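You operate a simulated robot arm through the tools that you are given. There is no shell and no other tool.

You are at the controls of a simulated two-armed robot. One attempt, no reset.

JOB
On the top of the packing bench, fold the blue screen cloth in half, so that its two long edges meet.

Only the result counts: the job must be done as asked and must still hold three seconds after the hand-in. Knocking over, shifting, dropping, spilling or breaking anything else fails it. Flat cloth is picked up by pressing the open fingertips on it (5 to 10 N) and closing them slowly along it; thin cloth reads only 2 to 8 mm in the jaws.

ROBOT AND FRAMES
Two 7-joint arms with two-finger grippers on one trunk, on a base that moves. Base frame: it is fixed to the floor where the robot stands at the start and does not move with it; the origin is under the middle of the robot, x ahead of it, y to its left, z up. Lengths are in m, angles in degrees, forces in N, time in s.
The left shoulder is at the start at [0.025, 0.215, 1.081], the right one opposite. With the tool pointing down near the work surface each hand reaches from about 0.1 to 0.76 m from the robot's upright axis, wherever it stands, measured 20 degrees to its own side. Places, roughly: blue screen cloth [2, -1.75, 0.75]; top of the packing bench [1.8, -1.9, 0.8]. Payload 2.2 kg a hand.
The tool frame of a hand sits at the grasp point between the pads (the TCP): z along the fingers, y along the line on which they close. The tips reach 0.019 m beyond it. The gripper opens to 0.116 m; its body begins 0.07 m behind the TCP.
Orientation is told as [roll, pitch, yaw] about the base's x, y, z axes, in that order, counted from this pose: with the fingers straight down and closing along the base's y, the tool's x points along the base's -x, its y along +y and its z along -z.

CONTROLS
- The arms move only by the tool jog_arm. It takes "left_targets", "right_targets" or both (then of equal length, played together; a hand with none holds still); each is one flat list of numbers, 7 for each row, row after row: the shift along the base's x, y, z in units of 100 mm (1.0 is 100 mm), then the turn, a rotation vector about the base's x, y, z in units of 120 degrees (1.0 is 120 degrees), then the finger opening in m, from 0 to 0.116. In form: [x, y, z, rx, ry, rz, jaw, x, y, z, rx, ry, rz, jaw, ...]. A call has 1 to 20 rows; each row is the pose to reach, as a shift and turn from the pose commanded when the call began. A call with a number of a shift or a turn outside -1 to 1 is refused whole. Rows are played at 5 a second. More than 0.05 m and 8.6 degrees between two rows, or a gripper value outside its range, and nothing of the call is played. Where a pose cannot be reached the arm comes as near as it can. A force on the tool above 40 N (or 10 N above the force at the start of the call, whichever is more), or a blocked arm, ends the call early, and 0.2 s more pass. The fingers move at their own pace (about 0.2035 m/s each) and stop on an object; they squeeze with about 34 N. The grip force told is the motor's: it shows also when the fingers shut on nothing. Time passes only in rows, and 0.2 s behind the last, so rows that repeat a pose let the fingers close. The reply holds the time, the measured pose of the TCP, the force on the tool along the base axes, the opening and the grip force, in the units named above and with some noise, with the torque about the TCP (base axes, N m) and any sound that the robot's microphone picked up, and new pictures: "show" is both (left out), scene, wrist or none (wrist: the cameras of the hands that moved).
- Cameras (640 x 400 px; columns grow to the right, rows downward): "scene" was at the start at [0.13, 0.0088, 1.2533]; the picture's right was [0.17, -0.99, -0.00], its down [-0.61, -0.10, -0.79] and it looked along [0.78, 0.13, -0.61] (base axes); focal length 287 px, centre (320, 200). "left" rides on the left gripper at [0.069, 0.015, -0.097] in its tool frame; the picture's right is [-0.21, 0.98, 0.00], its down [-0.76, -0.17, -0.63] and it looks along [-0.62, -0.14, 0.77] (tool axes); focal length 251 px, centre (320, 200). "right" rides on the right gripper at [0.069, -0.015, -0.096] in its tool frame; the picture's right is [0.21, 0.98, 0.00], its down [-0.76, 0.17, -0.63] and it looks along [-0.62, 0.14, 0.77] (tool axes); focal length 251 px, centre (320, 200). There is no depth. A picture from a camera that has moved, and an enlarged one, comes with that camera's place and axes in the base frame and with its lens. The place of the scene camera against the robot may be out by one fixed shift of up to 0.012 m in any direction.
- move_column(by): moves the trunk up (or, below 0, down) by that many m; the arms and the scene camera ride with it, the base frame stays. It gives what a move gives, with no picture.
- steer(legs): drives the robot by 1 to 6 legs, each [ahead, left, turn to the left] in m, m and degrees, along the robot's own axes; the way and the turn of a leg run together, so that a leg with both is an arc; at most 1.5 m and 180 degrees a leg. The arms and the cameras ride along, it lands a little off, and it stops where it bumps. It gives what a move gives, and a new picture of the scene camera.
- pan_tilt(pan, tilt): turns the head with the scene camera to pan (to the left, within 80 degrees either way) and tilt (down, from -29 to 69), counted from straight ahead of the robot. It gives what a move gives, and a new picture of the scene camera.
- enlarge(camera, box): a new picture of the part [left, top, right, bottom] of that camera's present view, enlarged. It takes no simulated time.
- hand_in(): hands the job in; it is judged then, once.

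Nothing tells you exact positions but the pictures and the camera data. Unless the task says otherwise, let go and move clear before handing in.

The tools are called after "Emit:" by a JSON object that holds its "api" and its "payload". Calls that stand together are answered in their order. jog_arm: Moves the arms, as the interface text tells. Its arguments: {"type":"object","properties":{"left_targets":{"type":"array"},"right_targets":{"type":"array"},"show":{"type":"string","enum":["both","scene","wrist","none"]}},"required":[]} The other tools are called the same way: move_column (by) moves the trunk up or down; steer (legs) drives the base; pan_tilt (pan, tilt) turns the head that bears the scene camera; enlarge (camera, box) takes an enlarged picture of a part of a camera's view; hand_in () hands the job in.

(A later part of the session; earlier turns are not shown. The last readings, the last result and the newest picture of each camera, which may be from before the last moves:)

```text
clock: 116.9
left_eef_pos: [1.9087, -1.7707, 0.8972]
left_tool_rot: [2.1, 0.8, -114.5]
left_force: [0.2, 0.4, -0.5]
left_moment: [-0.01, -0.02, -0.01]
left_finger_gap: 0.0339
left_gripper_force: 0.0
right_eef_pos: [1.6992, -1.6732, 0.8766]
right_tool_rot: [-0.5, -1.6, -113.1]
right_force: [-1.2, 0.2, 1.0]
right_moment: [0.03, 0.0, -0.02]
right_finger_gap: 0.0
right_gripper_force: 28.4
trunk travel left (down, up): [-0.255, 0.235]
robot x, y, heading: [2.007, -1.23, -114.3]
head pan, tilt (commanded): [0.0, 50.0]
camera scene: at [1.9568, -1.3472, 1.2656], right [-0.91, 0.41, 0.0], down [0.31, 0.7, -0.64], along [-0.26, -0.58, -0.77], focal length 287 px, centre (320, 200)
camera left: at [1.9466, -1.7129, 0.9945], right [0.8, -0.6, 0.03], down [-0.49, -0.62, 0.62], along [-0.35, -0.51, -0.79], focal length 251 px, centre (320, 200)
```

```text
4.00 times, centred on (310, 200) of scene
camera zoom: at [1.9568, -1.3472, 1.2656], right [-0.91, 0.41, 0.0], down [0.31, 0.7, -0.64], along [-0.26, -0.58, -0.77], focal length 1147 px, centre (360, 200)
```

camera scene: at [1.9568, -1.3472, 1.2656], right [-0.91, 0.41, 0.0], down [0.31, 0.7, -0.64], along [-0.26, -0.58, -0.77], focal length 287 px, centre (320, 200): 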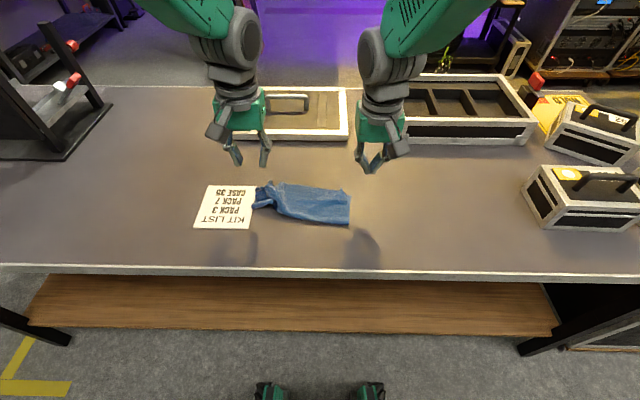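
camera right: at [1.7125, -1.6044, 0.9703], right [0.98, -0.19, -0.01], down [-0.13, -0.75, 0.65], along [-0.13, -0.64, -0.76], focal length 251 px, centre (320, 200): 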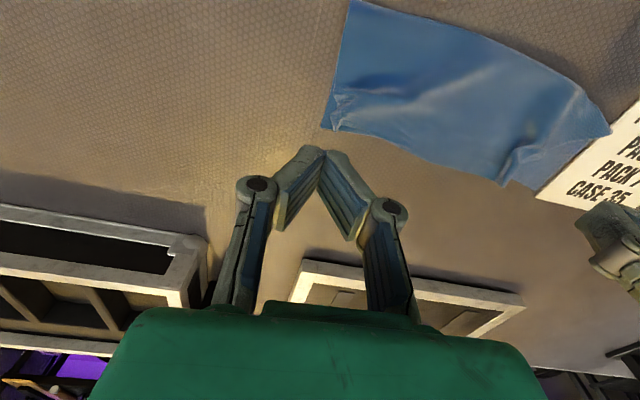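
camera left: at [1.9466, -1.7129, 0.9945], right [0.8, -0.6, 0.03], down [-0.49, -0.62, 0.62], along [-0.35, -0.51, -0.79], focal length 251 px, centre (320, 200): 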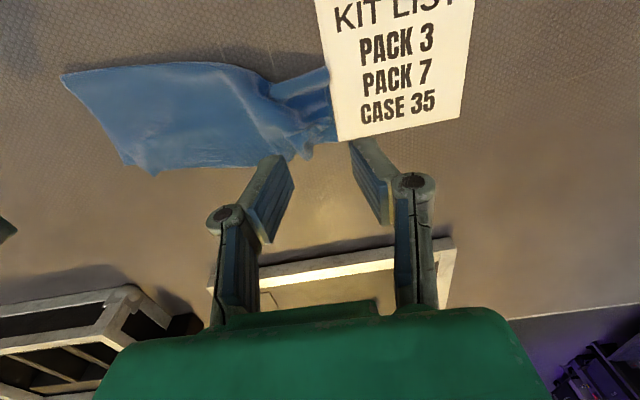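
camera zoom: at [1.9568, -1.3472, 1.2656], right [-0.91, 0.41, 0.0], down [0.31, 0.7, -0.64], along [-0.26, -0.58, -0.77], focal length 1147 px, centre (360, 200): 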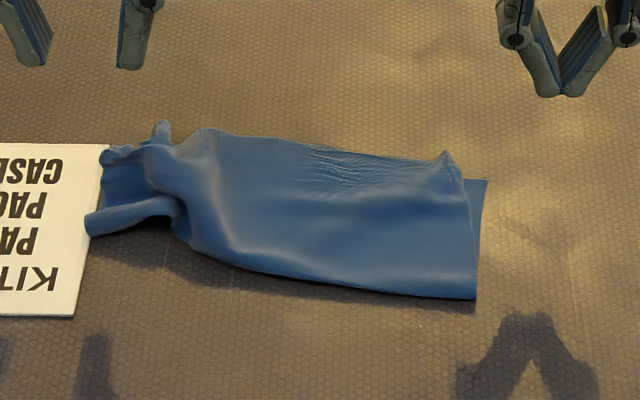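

The bottom edge's corners (C at right, D at left by the card) are peeking out flat, and the gathered top ridges stand up at both ends. I'll look closer at the left crumple to choose a safe pinch on the top layer only.

Emit:
{"api": "enlarge", "payload": {"camera": "left", "box": [220, 40, 380, 170]}}

Emit:
{"api": "enlarge", "payload": {"camera": "scene", "box": [245, 170, 305, 225]}}

Emit:
{"api": "enlarge", "payload": {"camera": "right", "box": [320, 60, 480, 200]}}

```text
3.08 times, centred on (300, 105) of left
camera zoom: at [1.9466, -1.7129, 0.9945], right [0.8, -0.6, 0.03], down [-0.49, -0.62, 0.62], along [-0.35, -0.51, -0.79], focal length 774 px, centre (382, 492)
```

zoom: 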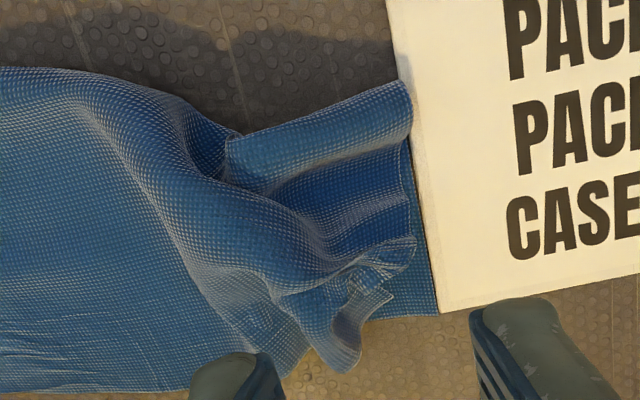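

```text
7.27 times, centred on (275, 198) of scene
camera zoom: at [1.9568, -1.3472, 1.2656], right [-0.91, 0.41, 0.0], down [0.31, 0.7, -0.64], along [-0.26, -0.58, -0.77], focal length 2085 px, centre (647, 218)
```

zoom: 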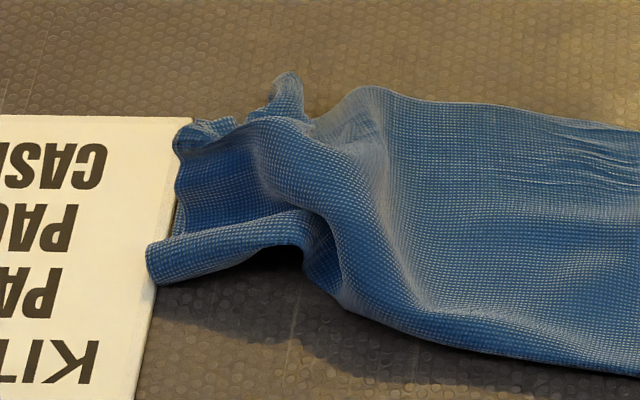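

```text
2.86 times, centred on (400, 130) of right
camera zoom: at [1.7139, -1.6022, 0.9716], right [0.98, -0.19, -0.01], down [-0.13, -0.75, 0.65], along [-0.13, -0.64, -0.76], focal length 718 px, centre (91, 400)
```

zoom: 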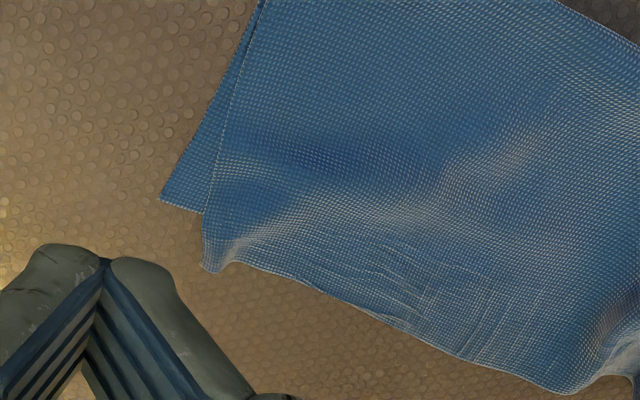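

The top edge overhangs the bottom edge by about 2 cm, so I can pinch just the top layer there: right hand near B and left hand just before the crumple. I'll position both hands above those points.

Emit:
{"api": "jog_arm", "payload": {"left_targets": [-0.2, -0.08, -0.1, 0, 0.006, 0.001, 0.034, -0.4, -0.16, -0.3, 0.001, 0.012, 0.002, 0.034, -0.596, -0.243, -0.5, 0.001, 0.0187, 0.004, 0.03, -0.596, -0.243, -0.8, 0.001, 0.0187, 0.004, 0.03, -0.596, -0.243, -0.95, 0.001, 0.0187, 0.004, 0.03, -0.596, -0.243, -0.95, 0.001, 0.0187, 0.004, 0.03], "right_targets": [0.15, -0.19, 0, 0, 0, 0, 0.01, 0.3, -0.38, -0.1, 0, 0, 0, 0.02, 0.46, -0.577, -0.3, 0, 0, 0, 0.024, 0.46, -0.577, -0.6, 0, 0, 0, 0.024, 0.46, -0.577, -0.75, 0, 0, 0, 0.024, 0.46, -0.577, -0.75, 0, 0, 0, 0.024], "show": "both"}}

Emit:
{"api": "enlarge", "payload": {"camera": "left", "box": [200, 60, 440, 220]}}

Emit:
{"api": "enlarge", "payload": {"camera": "right", "box": [200, 60, 440, 220]}}

```text
clock: 118.3
left_eef_pos: [1.8484, -1.7965, 0.8013]
left_tool_rot: [0.2, -0.2, -114.1]
left_force: [-0.3, 1.0, -0.8]
left_moment: [0.03, 0.02, 0.0]
left_finger_gap: 0.0298
left_gripper_force: 0.2
right_eef_pos: [1.7431, -1.7326, 0.8002]
right_tool_rot: [-0.5, -1.7, -113.3]
right_force: [-0.3, 0.5, -0.4]
right_moment: [-0.03, 0.01, 0.01]
right_finger_gap: 0.0239
right_gripper_force: 0.0
trunk travel left (down, up): [-0.255, 0.235]
robot x, y, heading: [2.0007, -1.2274, -114.3]
head pan, tilt (commanded): [0.0, 50.0]
camera scene: at [1.9566, -1.3477, 1.2656], right [-0.91, 0.41, 0.0], down [0.31, 0.7, -0.64], along [-0.26, -0.58, -0.77], focal length 287 px, centre (320, 200)
camera right: at [1.7585, -1.661, 0.8957], right [0.98, -0.19, -0.01], down [-0.14, -0.75, 0.65], along [-0.13, -0.64, -0.76], focal length 251 px, centre (320, 200)
camera left: at [1.8906, -1.738, 0.8979], right [0.81, -0.59, 0.0], down [-0.46, -0.62, 0.63], along [-0.37, -0.51, -0.77], focal length 251 px, centre (320, 200)
```

scene: 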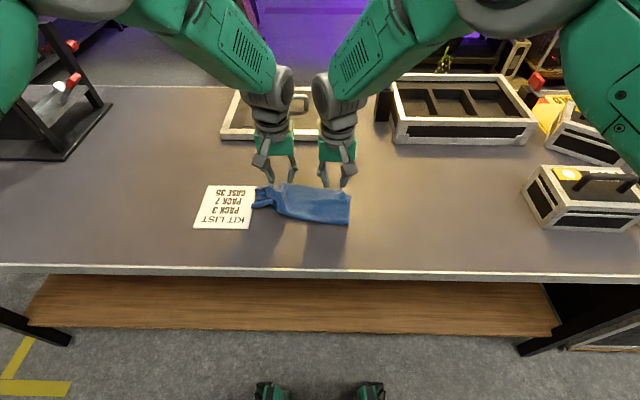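
right: 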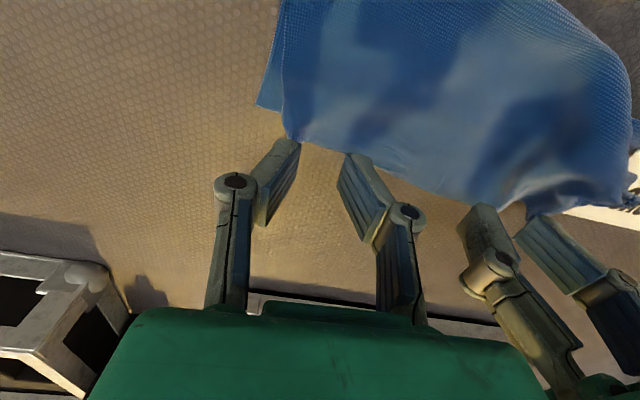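
left: 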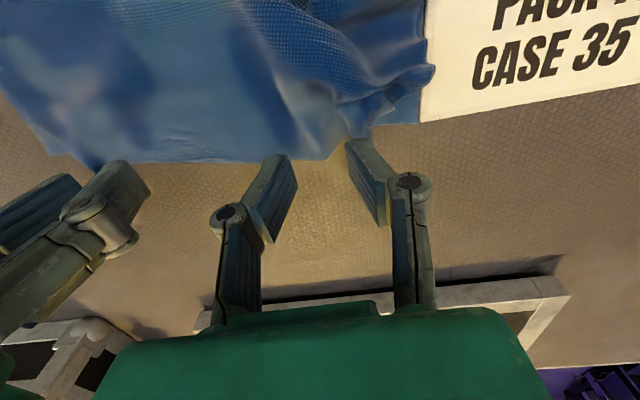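

```text
2.50 times, centred on (320, 140) of left
camera zoom: at [1.8906, -1.738, 0.8979], right [0.81, -0.59, 0.0], down [-0.46, -0.62, 0.63], along [-0.37, -0.51, -0.77], focal length 629 px, centre (320, 350)
```

zoom: 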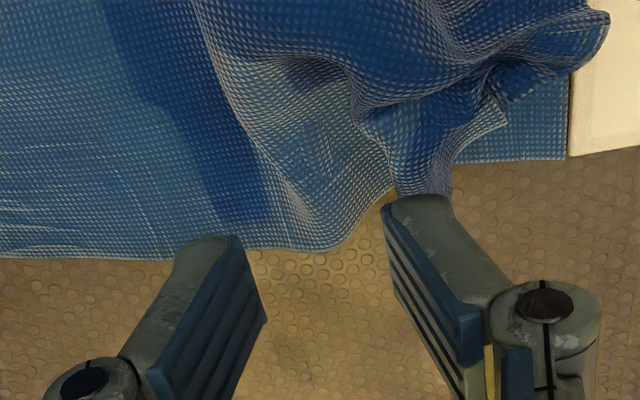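

```text
2.50 times, centred on (320, 140) of right
camera zoom: at [1.7585, -1.661, 0.8957], right [0.98, -0.19, -0.01], down [-0.14, -0.75, 0.65], along [-0.13, -0.64, -0.76], focal length 629 px, centre (320, 350)
```

zoom: 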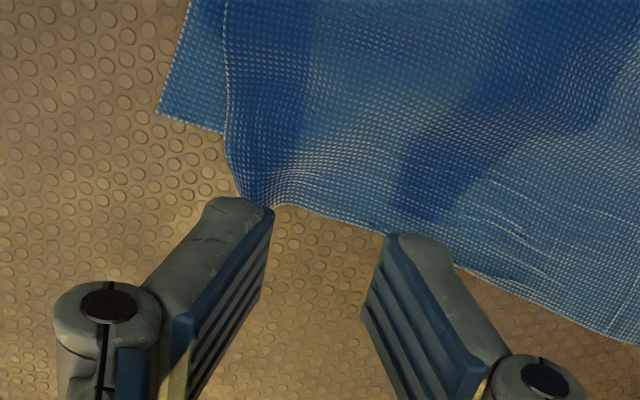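

I'm almost aligned. I'll shift both slightly toward me (and the left a bit right), narrow the jaws to 2 cm, and lower near contact.

Emit:
{"api": "jog_arm", "payload": {"left_targets": [-0.058, 0.092, 0, 0, 0, 0, 0.02, -0.058, 0.092, -0.1, 0, 0, 0, 0.02, -0.058, 0.092, -0.18, 0, 0, 0, 0.02, -0.058, 0.092, -0.2, 0, 0, 0, 0.02], "right_targets": [0.037, 0.082, 0, 0, 0, 0, 0.02, 0.037, 0.082, -0.1, 0, 0, 0, 0.02, 0.037, 0.082, -0.18, 0, 0, 0, 0.02, 0.037, 0.082, -0.2, 0, 0, 0, 0.02], "show": "wrist"}}

Emit:
{"api": "enlarge", "payload": {"camera": "left", "box": [200, 60, 440, 220]}}

Emit:
{"api": "enlarge", "payload": {"camera": "right", "box": [200, 60, 440, 220]}}

```text
clock: 119.3
left_eef_pos: [1.8419, -1.7855, 0.7815]
left_tool_rot: [0.1, -0.1, -114.0]
left_force: [0.9, 0.2, 5.4]
left_moment: [0.0, -0.04, 0.0]
left_finger_gap: 0.02
left_gripper_force: 0.1
right_eef_pos: [1.7481, -1.7235, 0.782]
right_tool_rot: [-0.4, -1.6, -113.2]
right_force: [-0.5, 0.4, 0.8]
right_moment: [-0.01, -0.03, -0.03]
right_finger_gap: 0.02
right_gripper_force: 0.0
trunk travel left (down, up): [-0.255, 0.235]
robot x, y, heading: [2.0064, -1.2325, -114.0]
head pan, tilt (commanded): [0.0, 50.0]
camera right: at [1.7637, -1.6513, 0.8768], right [0.98, -0.19, -0.01], down [-0.13, -0.75, 0.65], along [-0.13, -0.64, -0.76], focal length 251 px, centre (320, 200)
camera left: at [1.8834, -1.7278, 0.8781], right [0.81, -0.59, 0.0], down [-0.46, -0.62, 0.63], along [-0.37, -0.51, -0.77], focal length 251 px, centre (320, 200)
```

right: 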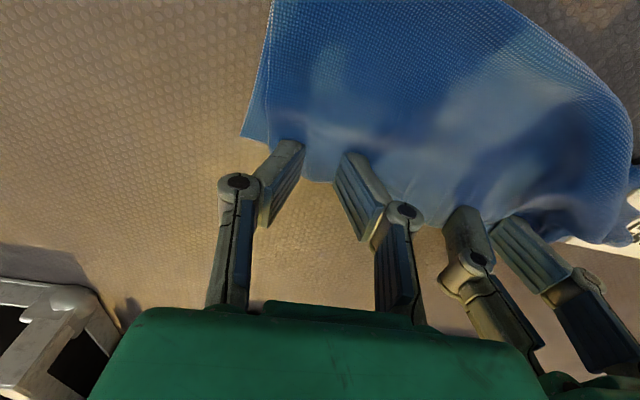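
left: 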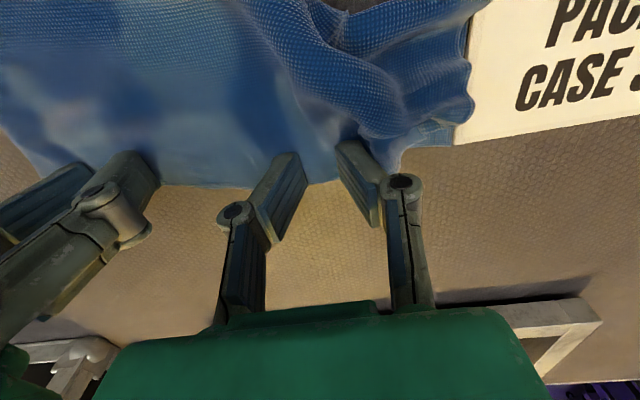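

```text
2.50 times, centred on (320, 140) of left
camera zoom: at [1.8834, -1.7278, 0.8781], right [0.81, -0.59, 0.0], down [-0.46, -0.62, 0.63], along [-0.37, -0.51, -0.77], focal length 629 px, centre (320, 350)
```

zoom: 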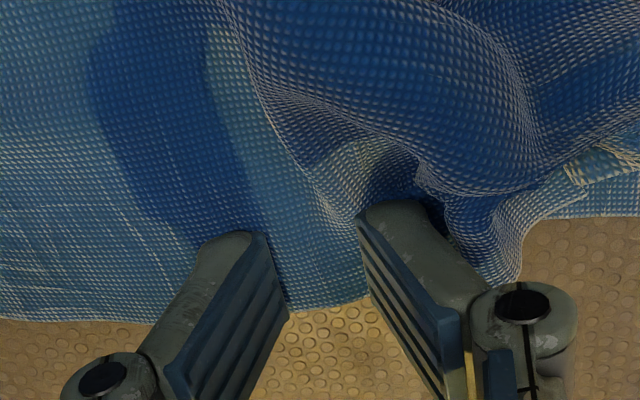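

```text
2.50 times, centred on (320, 140) of right
camera zoom: at [1.7637, -1.6513, 0.8768], right [0.98, -0.19, -0.01], down [-0.13, -0.75, 0.65], along [-0.13, -0.64, -0.76], focal length 629 px, centre (320, 350)
```

zoom: 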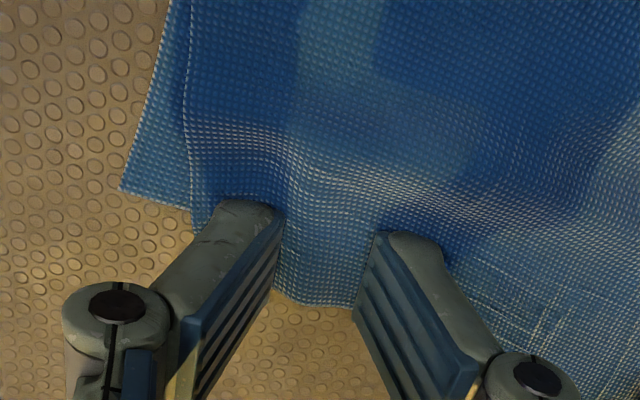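

Both are in position, but slightly deep over the bottom layer's edge. I'll lift 3 mm, shift 8 mm forward, then press lightly.

Emit:
{"api": "jog_arm", "payload": {"left_targets": [0, 0, 0.04, 0, 0, 0, 0.02, -0.033, -0.073, 0.04, 0, 0, 0, 0.02, -0.033, -0.073, 0.01, 0, 0, 0, 0.02, -0.033, -0.073, -0.004, 0, 0, 0, 0.02], "right_targets": [0, 0, 0.04, 0, 0, 0, 0.02, -0.033, -0.073, 0.04, 0, 0, 0, 0.02, -0.033, -0.073, 0, 0, 0, 0, 0.02, -0.033, -0.073, -0.018, 0, 0, 0, 0.02], "show": "none"}}

```text
clock: 120.3
left_eef_pos: [1.8395, -1.793, 0.7829]
left_tool_rot: [0.0, -0.1, -114.0]
left_force: [0.4, -0.3, 1.9]
left_moment: [-0.01, -0.03, 0.01]
left_finger_gap: 0.0199
left_gripper_force: 0.1
right_eef_pos: [1.7456, -1.7326, 0.7826]
right_tool_rot: [-0.6, -1.9, -113.0]
right_force: [0.6, -0.4, 7.5]
right_moment: [-0.03, -0.17, -0.02]
right_finger_gap: 0.021
right_gripper_force: 0.5
trunk travel left (down, up): [-0.255, 0.235]
robot x, y, heading: [2.007, -1.2297, -114.3]
head pan, tilt (commanded): [0.0, 50.0]
```

Emit:
{"api": "jog_arm", "payload": {"left_targets": [0, 0, -0.012, 0, 0, 0, 0.02, 0, 0, -0.012, 0, 0, 0, 0.018, 0, 0, -0.012, 0, 0, 0, 0.016, 0, 0, -0.012, 0, 0, 0, 0.014, 0, 0, -0.012, 0, 0, 0, 0.012, 0, 0, -0.012, 0, 0, 0, 0.01, 0, 0, -0.012, 0, 0, 0, 0.008, 0, 0, -0.012, 0, 0, 0, 0.005, 0, 0, -0.012, 0, 0, 0, 0.002, 0, 0, -0.012, 0, 0, 0, 0, 0, 0, -0.012, 0, 0, 0, 0], "right_targets": [0, 0, 0, 0, 0, 0, 0.02, 0, 0, 0, 0, 0, 0, 0.018, 0, 0, 0, 0, 0, 0, 0.016, 0, 0, 0, 0, 0, 0, 0.014, 0, 0, 0, 0, 0, 0, 0.012, 0, 0, 0, 0, 0, 0, 0.01, 0, 0, 0, 0, 0, 0, 0.008, 0, 0, 0, 0, 0, 0, 0.005, 0, 0, 0, 0, 0, 0, 0.002, 0, 0, 0, 0, 0, 0, 0, 0, 0, 0, 0, 0, 0, 0], "show": "wrist"}}

Emit:
{"api": "enlarge", "payload": {"camera": "left", "box": [200, 60, 440, 220]}}

Emit:
{"api": "enlarge", "payload": {"camera": "right", "box": [200, 60, 440, 220]}}

```text
clock: 122.7
left_eef_pos: [1.8387, -1.7924, 0.7805]
left_tool_rot: [0.1, -0.1, -113.9]
left_force: [-1.0, 0.0, 6.4]
left_moment: [0.02, -0.05, -0.02]
left_finger_gap: 0.0001
left_gripper_force: 28.9
right_eef_pos: [1.7456, -1.731, 0.7794]
right_tool_rot: [-0.6, -1.7, -113.0]
right_force: [-0.1, 0.5, 0.9]
right_moment: [0.04, 0.0, -0.04]
right_finger_gap: 0.0
right_gripper_force: 28.5
trunk travel left (down, up): [-0.255, 0.235]
robot x, y, heading: [2.0021, -1.2302, -114.2]
head pan, tilt (commanded): [0.0, 50.0]
camera right: at [1.7605, -1.6588, 0.875], right [0.98, -0.19, -0.01], down [-0.13, -0.75, 0.65], along [-0.13, -0.64, -0.76], focal length 251 px, centre (320, 200)
camera left: at [1.8801, -1.7345, 0.8767], right [0.81, -0.59, 0.0], down [-0.46, -0.62, 0.63], along [-0.37, -0.51, -0.77], focal length 251 px, centre (320, 200)
```

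right: 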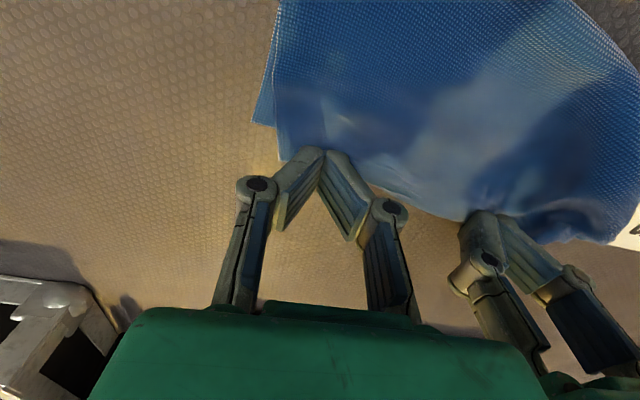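
left: 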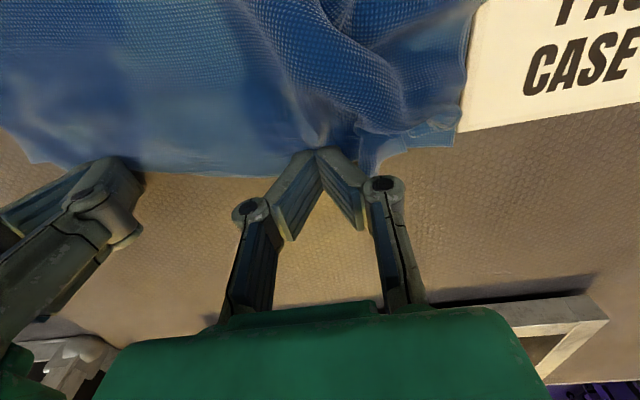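

```text
2.50 times, centred on (320, 140) of left
camera zoom: at [1.8801, -1.7345, 0.8767], right [0.81, -0.59, 0.0], down [-0.46, -0.62, 0.63], along [-0.37, -0.51, -0.77], focal length 629 px, centre (320, 350)
```

zoom: 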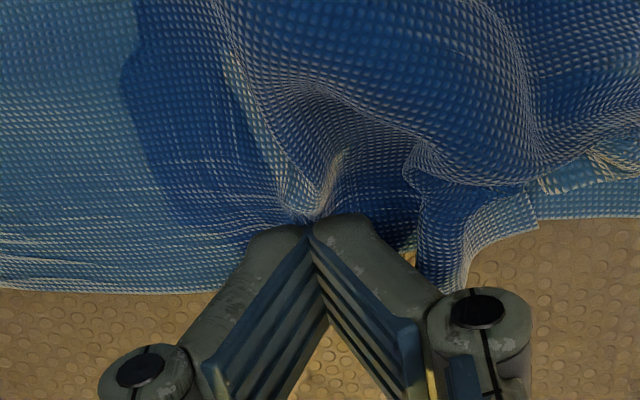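

```text
2.50 times, centred on (320, 140) of right
camera zoom: at [1.7605, -1.6588, 0.875], right [0.98, -0.19, -0.01], down [-0.13, -0.75, 0.65], along [-0.13, -0.64, -0.76], focal length 629 px, centre (320, 350)
```

zoom: 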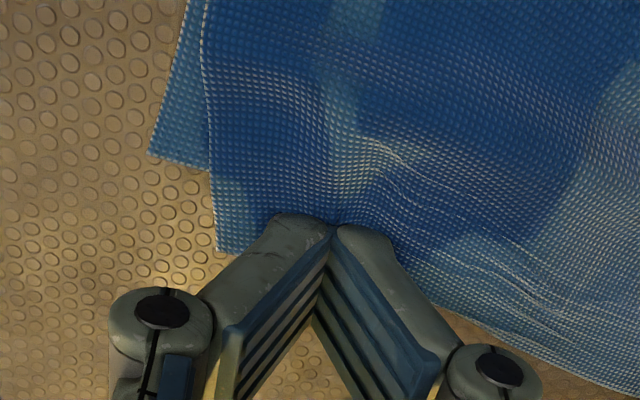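

Both slipped: a 2 cm opening is too little to gather the cloth. I'll use the wider 4 cm opening on the right, and on the left pinch the standing ridge instead.

Emit:
{"api": "jog_arm", "payload": {"left_targets": [0, 0, 0.1, 0, 0, 0, 0.01, 0, 0, 0.2, 0, 0, 0, 0.034, 0.11, -0.09, 0.2, 0, 0, 0, 0.034, 0.223, -0.187, 0.2, 0, 0, 0, 0.034, 0.223, -0.187, 0.1, 0, 0, 0, 0.034, 0.223, -0.187, 0.04, 0, 0, 0, 0.034, 0.223, -0.187, 0.04, 0, 0, 0, 0.034], "right_targets": [0, 0, 0.1, 0, 0, 0, 0.01, 0, 0, 0.15, 0, 0, 0, 0.03, 0.037, -0.016, 0.15, 0, 0, 0, 0.042, 0.037, -0.016, 0.1, 0, 0, 0, 0.042, 0.037, -0.016, 0.04, 0, 0, 0, 0.042, 0.037, -0.016, 0.01, 0, 0, 0, 0.042, 0.037, -0.016, 0.01, 0, 0, 0, 0.042], "show": "wrist"}}

Emit:
{"api": "enlarge", "payload": {"camera": "left", "box": [200, 60, 440, 220]}}

Emit:
{"api": "enlarge", "payload": {"camera": "right", "box": [200, 60, 440, 220]}}

```text
clock: 124.3
left_eef_pos: [1.8615, -1.8124, 0.785]
left_tool_rot: [0.1, 0.0, -114.0]
left_force: [-0.3, 0.9, -0.4]
left_moment: [0.02, 0.0, -0.02]
left_finger_gap: 0.0339
left_gripper_force: 0.1
right_eef_pos: [1.7495, -1.734, 0.7808]
right_tool_rot: [-0.4, -1.7, -113.0]
right_force: [0.7, -0.9, 7.7]
right_moment: [-0.02, -0.23, -0.01]
right_finger_gap: 0.037
right_gripper_force: 4.7
trunk travel left (down, up): [-0.255, 0.235]
robot x, y, heading: [2.0031, -1.2315, -114.2]
head pan, tilt (commanded): [0.0, 50.0]
camera right: at [1.765, -1.6613, 0.8762], right [0.98, -0.18, -0.02], down [-0.13, -0.75, 0.65], along [-0.13, -0.64, -0.76], focal length 251 px, centre (320, 200)
camera left: at [1.903, -1.7536, 0.8804], right [0.81, -0.59, 0.0], down [-0.46, -0.62, 0.63], along [-0.37, -0.51, -0.77], focal length 251 px, centre (320, 200)
```

right: 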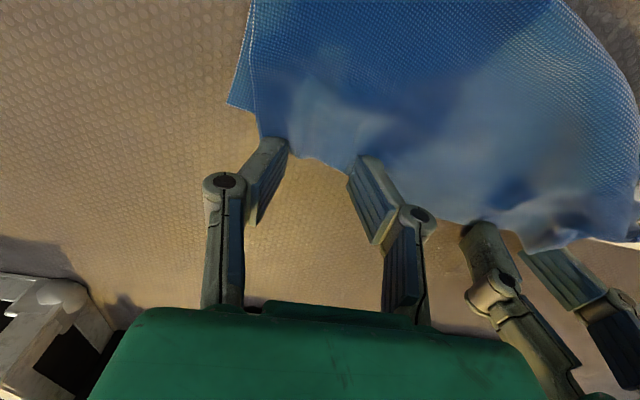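
left: 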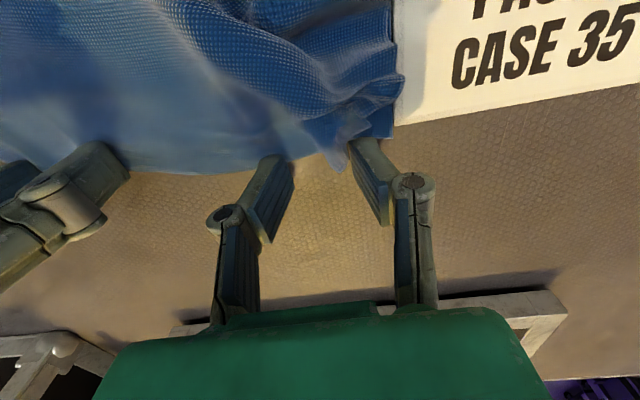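

```text
2.50 times, centred on (320, 140) of left
camera zoom: at [1.903, -1.7536, 0.8804], right [0.81, -0.59, 0.0], down [-0.46, -0.62, 0.63], along [-0.37, -0.51, -0.77], focal length 629 px, centre (320, 350)
```

zoom: 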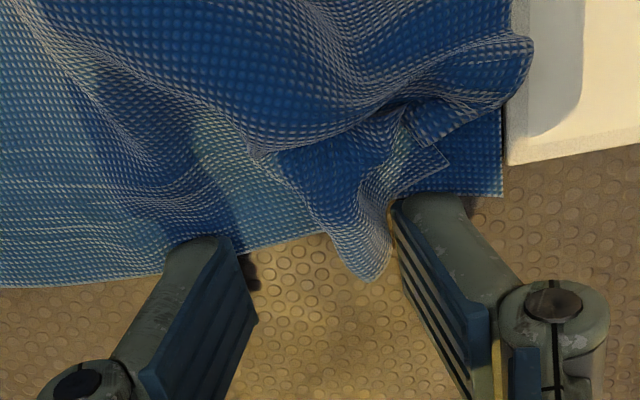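

```text
2.50 times, centred on (320, 140) of right
camera zoom: at [1.765, -1.6613, 0.8762], right [0.98, -0.18, -0.02], down [-0.13, -0.75, 0.65], along [-0.13, -0.64, -0.76], focal length 629 px, centre (320, 350)
```

zoom: 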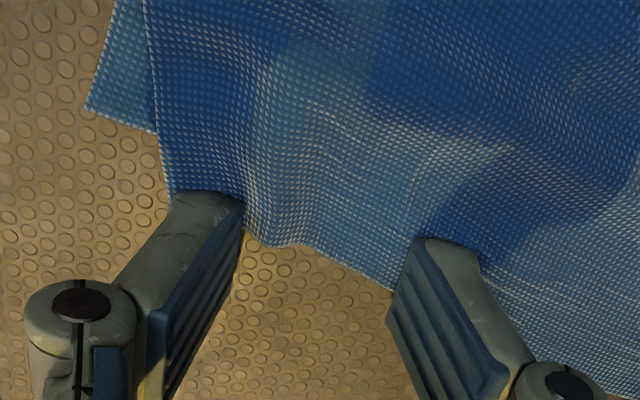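

The left fingers straddle the ridge and the right fingers press near the edge at 7.7 N. Closing slowly.

Emit:
{"api": "jog_arm", "payload": {"left_targets": [0, 0, 0, 0, 0, 0, 0.03, 0, 0, 0, 0, 0, 0, 0.026, 0, 0, 0, 0, 0, 0, 0.022, 0, 0, 0, 0, 0, 0, 0.018, 0, 0, 0, 0, 0, 0, 0.014, 0, 0, 0, 0, 0, 0, 0.01, 0, 0, 0, 0, 0, 0, 0.006, 0, 0, 0, 0, 0, 0, 0.002, 0, 0, 0, 0, 0, 0, 0, 0, 0, 0, 0, 0, 0, 0], "right_targets": [0, 0, 0, 0, 0, 0, 0.038, 0, 0, 0, 0, 0, 0, 0.034, 0, 0, 0, 0, 0, 0, 0.03, 0, 0, 0, 0, 0, 0, 0.026, 0, 0, 0, 0, 0, 0, 0.022, 0, 0, 0, 0, 0, 0, 0.018, 0, 0, 0, 0, 0, 0, 0.012, 0, 0, 0, 0, 0, 0, 0.006, 0, 0, 0, 0, 0, 0, 0, 0, 0, 0, 0, 0, 0, 0], "show": "wrist"}}

Emit:
{"api": "enlarge", "payload": {"camera": "left", "box": [200, 60, 440, 220]}}

Emit:
{"api": "enlarge", "payload": {"camera": "right", "box": [200, 60, 440, 220]}}

```text
clock: 126.5
left_eef_pos: [1.8619, -1.8108, 0.7833]
left_tool_rot: [0.2, 0.0, -114.0]
left_force: [0.5, 0.4, 0.6]
left_moment: [0.04, 0.0, 0.05]
left_finger_gap: 0.0032
left_gripper_force: 32.6
right_eef_pos: [1.7496, -1.7328, 0.7822]
right_tool_rot: [-0.4, -1.5, -113.2]
right_force: [0.7, -0.3, 0.8]
right_moment: [-0.01, -0.01, 0.01]
right_finger_gap: 0.0025
right_gripper_force: 32.7
trunk travel left (down, up): [-0.255, 0.235]
robot x, y, heading: [2.0038, -1.2316, -114.3]
head pan, tilt (commanded): [0.0, 50.0]
camera right: at [1.7643, -1.6611, 0.8757], right [0.98, -0.19, -0.01], down [-0.13, -0.75, 0.65], along [-0.13, -0.64, -0.76], focal length 251 px, centre (320, 200)
camera left: at [1.9026, -1.7537, 0.8803], right [0.81, -0.59, 0.0], down [-0.46, -0.62, 0.63], along [-0.37, -0.51, -0.77], focal length 251 px, centre (320, 200)
```

right: 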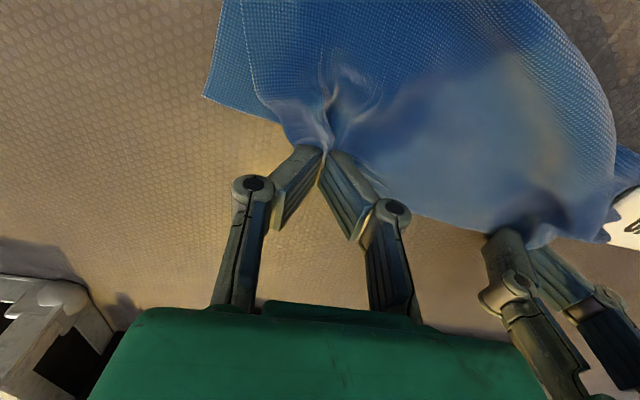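
left: 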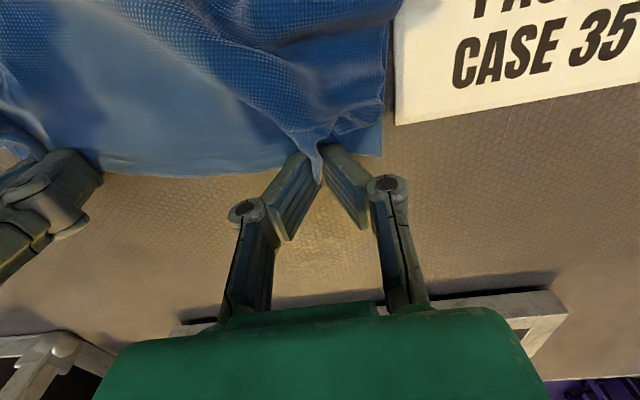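

```text
2.50 times, centred on (320, 140) of left
camera zoom: at [1.9026, -1.7537, 0.8803], right [0.81, -0.59, 0.0], down [-0.46, -0.62, 0.63], along [-0.37, -0.51, -0.77], focal length 629 px, centre (320, 350)
```

zoom: 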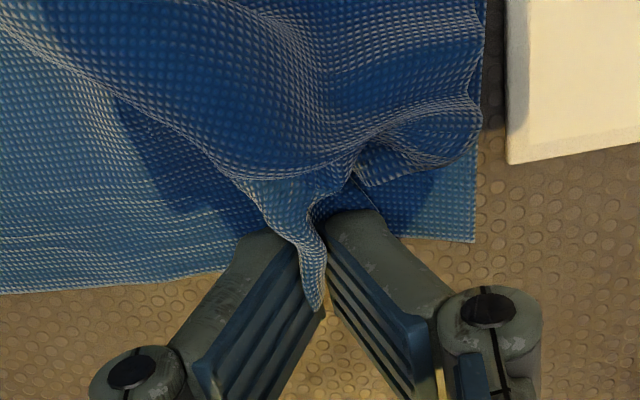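

```text
2.50 times, centred on (320, 140) of right
camera zoom: at [1.7643, -1.6611, 0.8757], right [0.98, -0.19, -0.01], down [-0.13, -0.75, 0.65], along [-0.13, -0.64, -0.76], focal length 629 px, centre (320, 350)
```

zoom: 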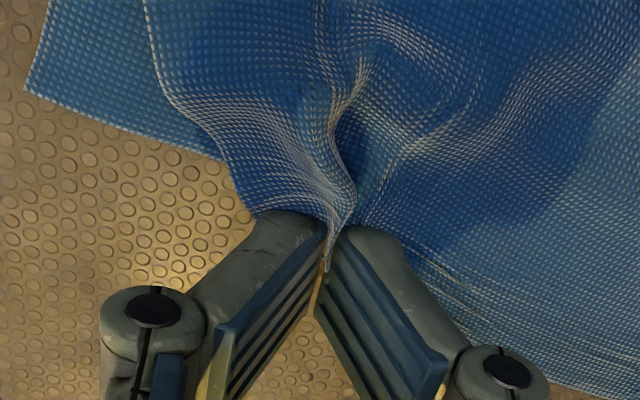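

Both hands now hold the top edge only. I'll lift the cloth up as a curtain, shifting right away from the card.

Emit:
{"api": "jog_arm", "payload": {"left_targets": [0.024, 0.055, 0.2, 0, 0, 0, 0, 0.049, 0.11, 0.4, 0, 0, 0, 0, 0.073, 0.165, 0.6, 0, 0, 0, 0, 0.098, 0.22, 0.8, 0, 0, 0, 0, 0.122, 0.274, 1.0, 0, 0, 0, 0], "right_targets": [0.024, 0.055, 0.2, 0, 0, 0, 0, 0.049, 0.11, 0.4, 0, 0, 0, 0, 0.073, 0.165, 0.6, 0, 0, 0, 0, 0.098, 0.22, 0.8, 0, 0, 0, 0, 0.122, 0.274, 1.0, 0, 0, 0, 0], "show": "scene"}}

Emit:
{"api": "jog_arm", "payload": {"left_targets": [-0.115, -0.015, 0.2, 0, 0, 0, 0, -0.23, -0.03, 0.4, 0, 0, 0, 0, -0.347, -0.045, 0.6, 0, 0, 0, 0, -0.463, -0.057, 0.8, 0, 0, 0, 0, -0.579, -0.071, 1.0, 0, 0, 0, 0, -0.579, -0.071, 1.0, 0, 0, 0, 0], "right_targets": [-0.115, -0.015, 0.2, 0, 0, 0, 0, -0.23, -0.03, 0.4, 0, 0, 0, 0, -0.347, -0.045, 0.6, 0, 0, 0, 0, -0.463, -0.057, 0.8, 0, 0, 0, 0, -0.579, -0.071, 1.0, 0, 0, 0, 0, -0.579, -0.071, 1.0, 0, 0, 0, 0], "show": "both"}}

Emit:
{"api": "enlarge", "payload": {"camera": "scene", "box": [210, 40, 410, 180]}}

```text
clock: 127.7
left_eef_pos: [1.8735, -1.7826, 0.886]
left_tool_rot: [0.0, -0.1, -114.0]
left_force: [0.4, 0.5, 0.2]
left_moment: [-0.02, -0.03, 0.0]
left_finger_gap: 0.0034
left_gripper_force: 32.4
right_eef_pos: [1.751, -1.7016, 0.8731]
right_tool_rot: [0.4, -0.3, -114.8]
right_force: [0.6, 0.8, 0.1]
right_moment: [-0.02, 0.02, 0.0]
right_finger_gap: 0.0026
right_gripper_force: 31.8
trunk travel left (down, up): [-0.255, 0.235]
robot x, y, heading: [2.0032, -1.233, -114.2]
head pan, tilt (commanded): [0.0, 50.0]
camera scene: at [1.9571, -1.346, 1.2658], right [-0.91, 0.41, 0.0], down [0.31, 0.7, -0.64], along [-0.26, -0.58, -0.77], focal length 287 px, centre (320, 200)
```

scene: 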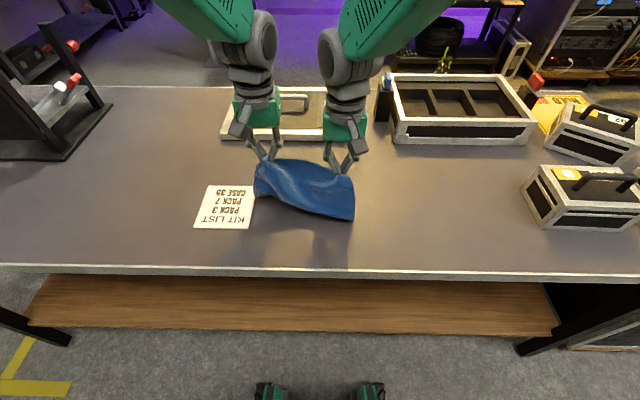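

```text
clock: 129.1
left_eef_pos: [1.8148, -1.7908, 0.9838]
left_tool_rot: [0.0, 0.0, -113.9]
left_force: [-0.4, 0.3, 0.7]
left_moment: [0.0, -0.02, -0.01]
left_finger_gap: 0.0033
left_gripper_force: 32.5
right_eef_pos: [1.7031, -1.7103, 0.9824]
right_tool_rot: [-0.5, -1.7, -113.0]
right_force: [0.5, 0.2, 1.3]
right_moment: [0.02, -0.02, 0.01]
right_finger_gap: 0.0022
right_gripper_force: 31.7
trunk travel left (down, up): [-0.255, 0.235]
robot x, y, heading: [2.0033, -1.2293, -114.0]
head pan, tilt (commanded): [0.0, 50.0]
camera scene: at [1.9558, -1.347, 1.2656], right [-0.91, 0.41, 0.0], down [0.32, 0.7, -0.64], along [-0.26, -0.58, -0.77], focal length 287 px, centre (320, 200)
camera right: at [1.7176, -1.639, 1.0764], right [0.98, -0.19, -0.01], down [-0.13, -0.75, 0.65], along [-0.13, -0.64, -0.76], focal length 251 px, centre (320, 200)
camera left: at [1.8563, -1.7325, 1.0809], right [0.8, -0.59, 0.0], down [-0.46, -0.62, 0.63], along [-0.37, -0.51, -0.77], focal length 251 px, centre (320, 200)
```

scene: 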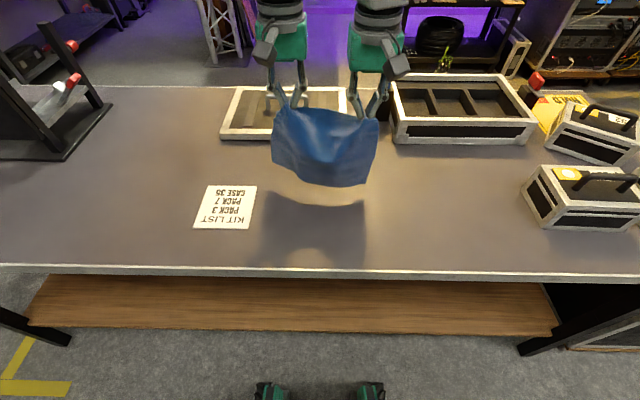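
right: 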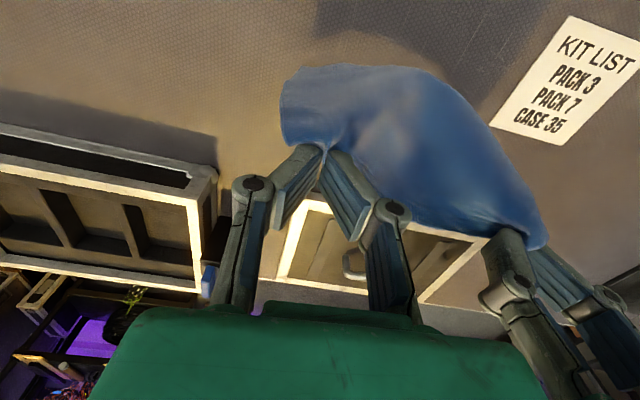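
left: 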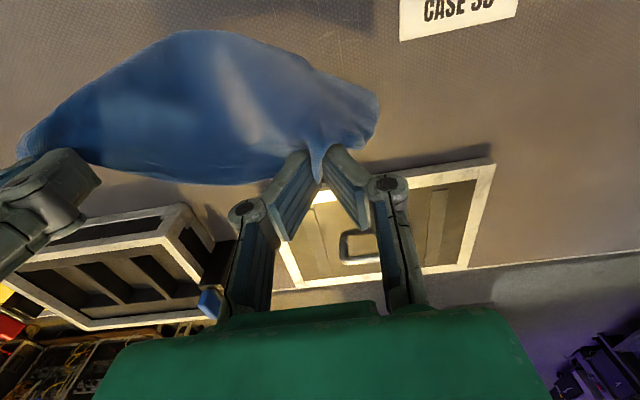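

```text
2.86 times, centred on (310, 110) of scene
camera zoom: at [1.9558, -1.347, 1.2656], right [-0.91, 0.41, 0.0], down [0.32, 0.7, -0.64], along [-0.26, -0.58, -0.77], focal length 819 px, centre (349, 457)
```

zoom: 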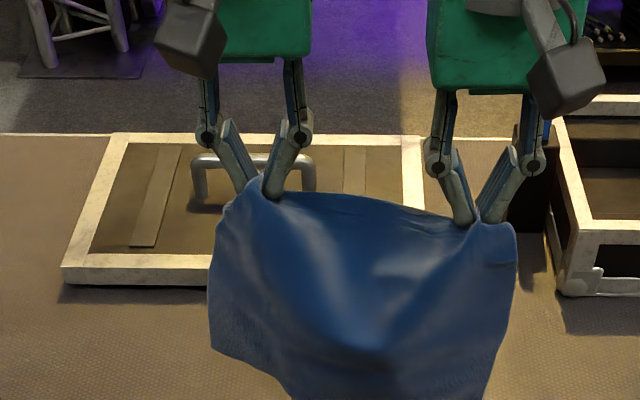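

The cloth hangs free again. I'll level and spread the hands and move forward to f≈0.66, then settle before laying it out toward me.

Emit:
{"api": "jog_arm", "payload": {"left_targets": [-0.07, -0.16, 0.05, 0, 0, 0, 0, -0.14, -0.32, 0.1, 0, 0, 0, 0, -0.21, -0.48, 0.15, 0, 0, 0, 0, -0.285, -0.639, 0.15, 0, 0, 0, 0, -0.285, -0.639, 0.15, 0, 0, 0, 0, -0.285, -0.639, 0.15, 0, 0, 0, 0], "right_targets": [-0.18, -0.19, 0.05, 0, 0, 0, 0, -0.36, -0.38, 0.1, 0, 0, 0, 0, -0.54, -0.57, 0.15, 0, 0, 0, 0, -0.719, -0.753, 0.15, 0, 0, 0, 0, -0.719, -0.753, 0.15, 0, 0, 0, 0, -0.719, -0.753, 0.15, 0, 0, 0, 0], "show": "both"}}

Emit:
{"api": "enlarge", "payload": {"camera": "scene", "box": [210, 30, 410, 170]}}

```text
clock: 130.5
left_eef_pos: [1.7834, -1.8555, 0.998]
left_tool_rot: [-0.1, 0.0, -114.1]
left_force: [-12.9, 6.5, -0.4]
left_moment: [0.14, 0.23, 0.12]
left_finger_gap: 0.0035
left_gripper_force: 31.8
right_eef_pos: [1.6325, -1.7885, 0.9947]
right_tool_rot: [-0.3, -1.6, -113.0]
right_force: [12.7, -5.3, -0.5]
right_moment: [-0.07, -0.28, -0.08]
right_finger_gap: 0.0028
right_gripper_force: 31.7
trunk travel left (down, up): [-0.255, 0.235]
robot x, y, heading: [2.0038, -1.2342, -114.1]
head pan, tilt (commanded): [0.0, 50.0]
camera scene: at [1.9554, -1.3483, 1.2654], right [-0.91, 0.41, 0.0], down [0.32, 0.7, -0.64], along [-0.26, -0.58, -0.77], focal length 287 px, centre (320, 200)
camera right: at [1.6473, -1.7166, 1.0887], right [0.98, -0.18, -0.01], down [-0.13, -0.75, 0.65], along [-0.13, -0.64, -0.76], focal length 251 px, centre (320, 200)
camera left: at [1.8256, -1.7972, 1.0945], right [0.8, -0.59, 0.0], down [-0.46, -0.62, 0.63], along [-0.38, -0.51, -0.78], focal length 251 px, centre (320, 200)
```

scene: 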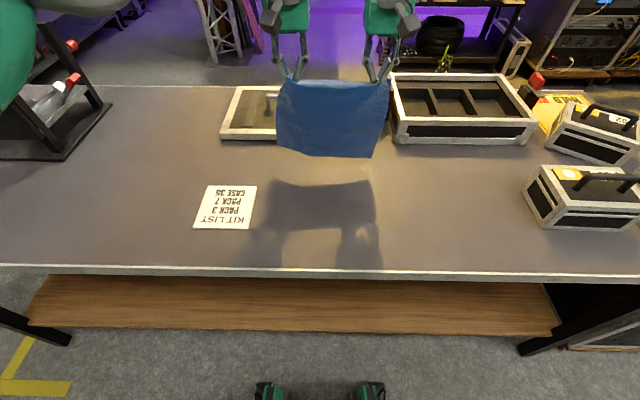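
right: 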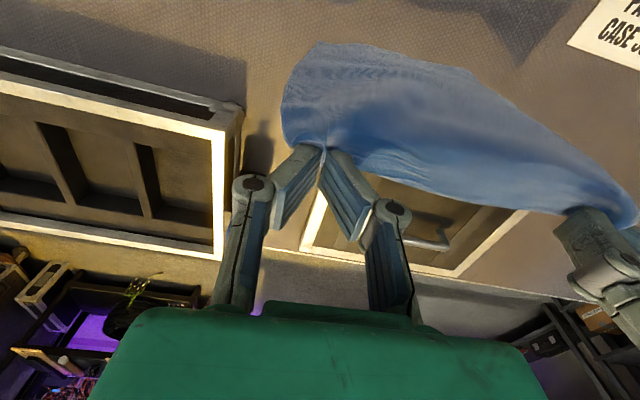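
left: 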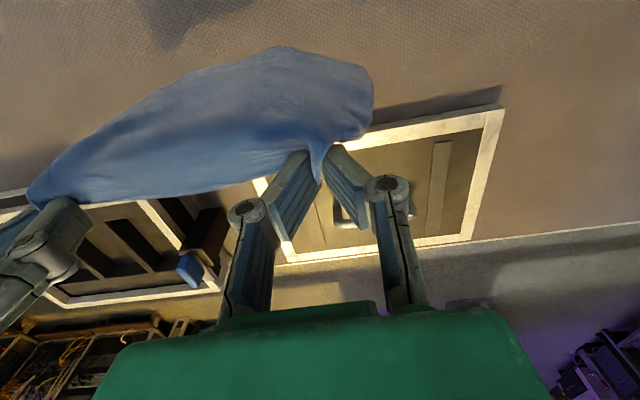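

```text
2.86 times, centred on (310, 100) of scene
camera zoom: at [1.9554, -1.3483, 1.2654], right [-0.91, 0.41, 0.0], down [0.32, 0.7, -0.64], along [-0.26, -0.58, -0.77], focal length 819 px, centre (349, 486)
```

zoom: 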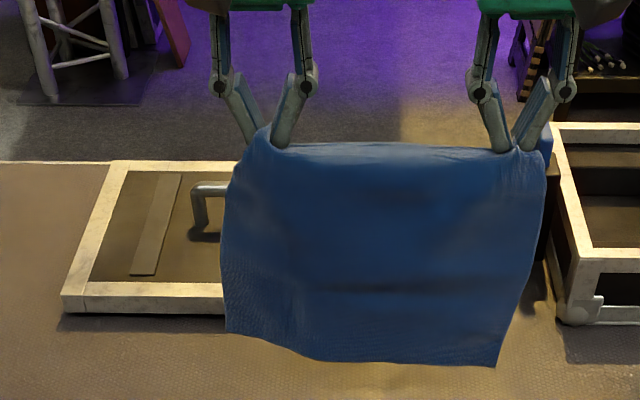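

The cloth hangs smoothly as a flat curtain. I'll relax the side tension a little and lay it down toward me.

Emit:
{"api": "jog_arm", "payload": {"left_targets": [-0.027, 0.012, -0.15, 0, 0, 0, 0, -0.027, 0.012, -0.3, 0, 0, 0, 0, 0.014, 0.103, -0.4, 0, 0, 0, 0, 0.054, 0.195, -0.5, 0, 0, 0, 0, 0.095, 0.286, -0.6, 0, 0, 0, 0, 0.136, 0.377, -0.7, 0, 0, 0, 0, 0.176, 0.469, -0.8, 0, 0, 0, 0, 0.217, 0.56, -0.9, 0, 0, 0, 0, 0.258, 0.652, -1.0, 0, 0, 0, 0], "right_targets": [0, 0, -0.15, 0, 0, 0, 0, 0, 0, -0.3, 0, 0, 0, 0, 0.041, 0.091, -0.4, 0, 0, 0, 0, 0.081, 0.183, -0.5, 0, 0, 0, 0, 0.122, 0.274, -0.6, 0, 0, 0, 0, 0.163, 0.365, -0.7, 0, 0, 0, 0, 0.203, 0.457, -0.8, 0, 0, 0, 0, 0.244, 0.548, -0.9, 0, 0, 0, 0, 0.285, 0.64, -1.0, 0, 0, 0, 0], "show": "none"}}

Emit:
{"api": "jog_arm", "payload": {"left_targets": [0.041, 0.091, -0.1, 0, 0, 0, 0, 0.081, 0.183, -0.2, 0, 0, 0, 0, 0.122, 0.274, -0.32, 0, 0, 0, 0, 0.163, 0.365, -0.45, 0, 0, 0, 0, 0.203, 0.457, -0.58, 0, 0, 0, 0, 0.244, 0.548, -0.7, 0, 0, 0, 0, 0.285, 0.64, -0.82, 0, 0, 0, 0, 0.325, 0.731, -0.93, 0, 0, 0, 0], "right_targets": [0.041, 0.091, -0.1, 0, 0, 0, 0, 0.081, 0.183, -0.2, 0, 0, 0, 0, 0.122, 0.274, -0.32, 0, 0, 0, 0, 0.163, 0.365, -0.45, 0, 0, 0, 0, 0.203, 0.457, -0.58, 0, 0, 0, 0, 0.244, 0.548, -0.7, 0, 0, 0, 0, 0.285, 0.64, -0.82, 0, 0, 0, 0, 0.325, 0.731, -0.93, 0, 0, 0, 0], "show": "both"}}

Emit:
{"api": "enlarge", "payload": {"camera": "scene", "box": [210, 110, 410, 250]}}

```text
clock: 132.5
left_eef_pos: [1.8113, -1.7907, 0.9002]
left_tool_rot: [0.1, 0.1, -114.0]
left_force: [-13.8, 7.0, -0.1]
left_moment: [0.1, 0.27, 0.09]
left_finger_gap: 0.0035
left_gripper_force: 32.5
right_eef_pos: [1.6606, -1.7236, 0.898]
right_tool_rot: [-0.4, -1.6, -113.1]
right_force: [13.0, -4.9, 0.4]
right_moment: [-0.11, -0.27, -0.05]
right_finger_gap: 0.0028
right_gripper_force: 32.1
trunk travel left (down, up): [-0.255, 0.235]
robot x, y, heading: [2.005, -1.235, -114.2]
head pan, tilt (commanded): [0.0, 50.0]
```

```text
clock: 134.3
left_eef_pos: [1.8475, -1.7212, 0.8094]
left_tool_rot: [-1.2, 0.1, -112.9]
left_force: [-18.3, 8.3, -1.7]
left_moment: [0.15, 0.38, 0.17]
left_finger_gap: 0.0036
left_gripper_force: 32.2
right_eef_pos: [1.6921, -1.6518, 0.8039]
right_tool_rot: [-0.4, -1.8, -113.1]
right_force: [18.5, -8.8, 0.0]
right_moment: [-0.15, -0.42, -0.11]
right_finger_gap: 0.0027
right_gripper_force: 31.7
trunk travel left (down, up): [-0.255, 0.235]
robot x, y, heading: [2.0041, -1.2299, -114.3]
head pan, tilt (commanded): [0.0, 50.0]
camera scene: at [1.9561, -1.3469, 1.2656], right [-0.91, 0.41, 0.0], down [0.32, 0.7, -0.64], along [-0.26, -0.58, -0.77], focal length 287 px, centre (320, 200)
camera right: at [1.7076, -1.5792, 0.8984], right [0.98, -0.19, -0.01], down [-0.13, -0.75, 0.65], along [-0.13, -0.64, -0.76], focal length 251 px, centre (320, 200)
camera left: at [1.8881, -1.6638, 0.9049], right [0.82, -0.58, -0.02], down [-0.44, -0.64, 0.63], along [-0.38, -0.51, -0.77], focal length 251 px, centre (320, 200)
```

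scene: 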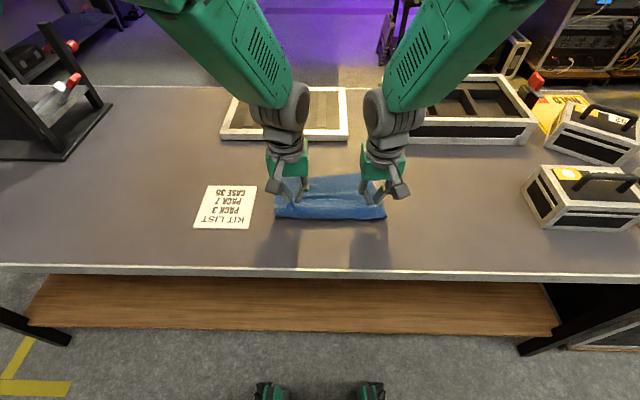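
right: 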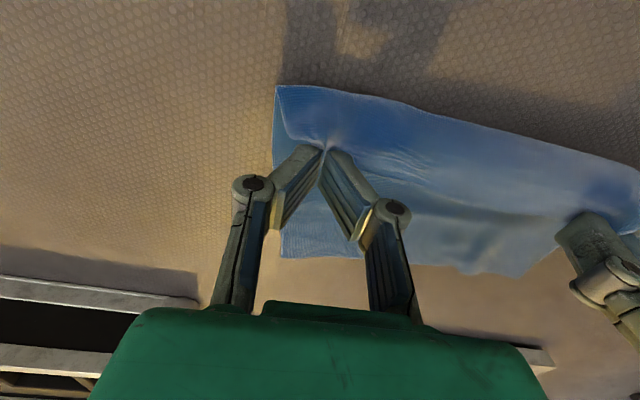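
left: 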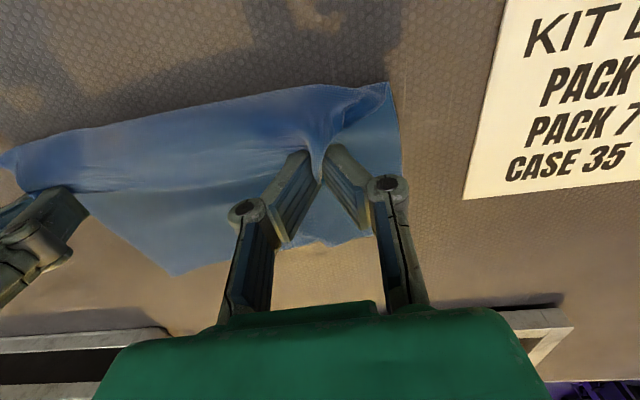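

```text
2.86 times, centred on (310, 180) of scene
camera zoom: at [1.9561, -1.3469, 1.2656], right [-0.91, 0.41, 0.0], down [0.32, 0.7, -0.64], along [-0.26, -0.58, -0.77], focal length 819 px, centre (349, 257)
```

zoom: 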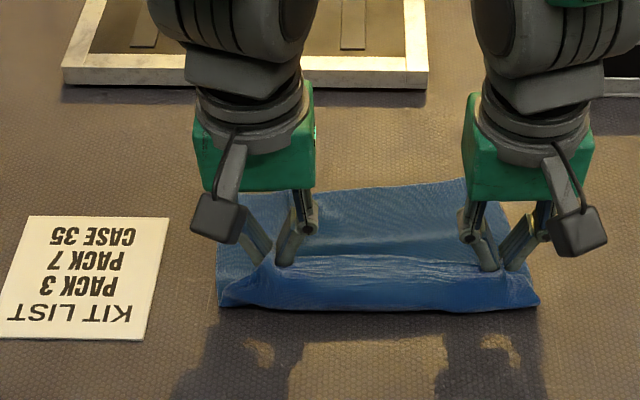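

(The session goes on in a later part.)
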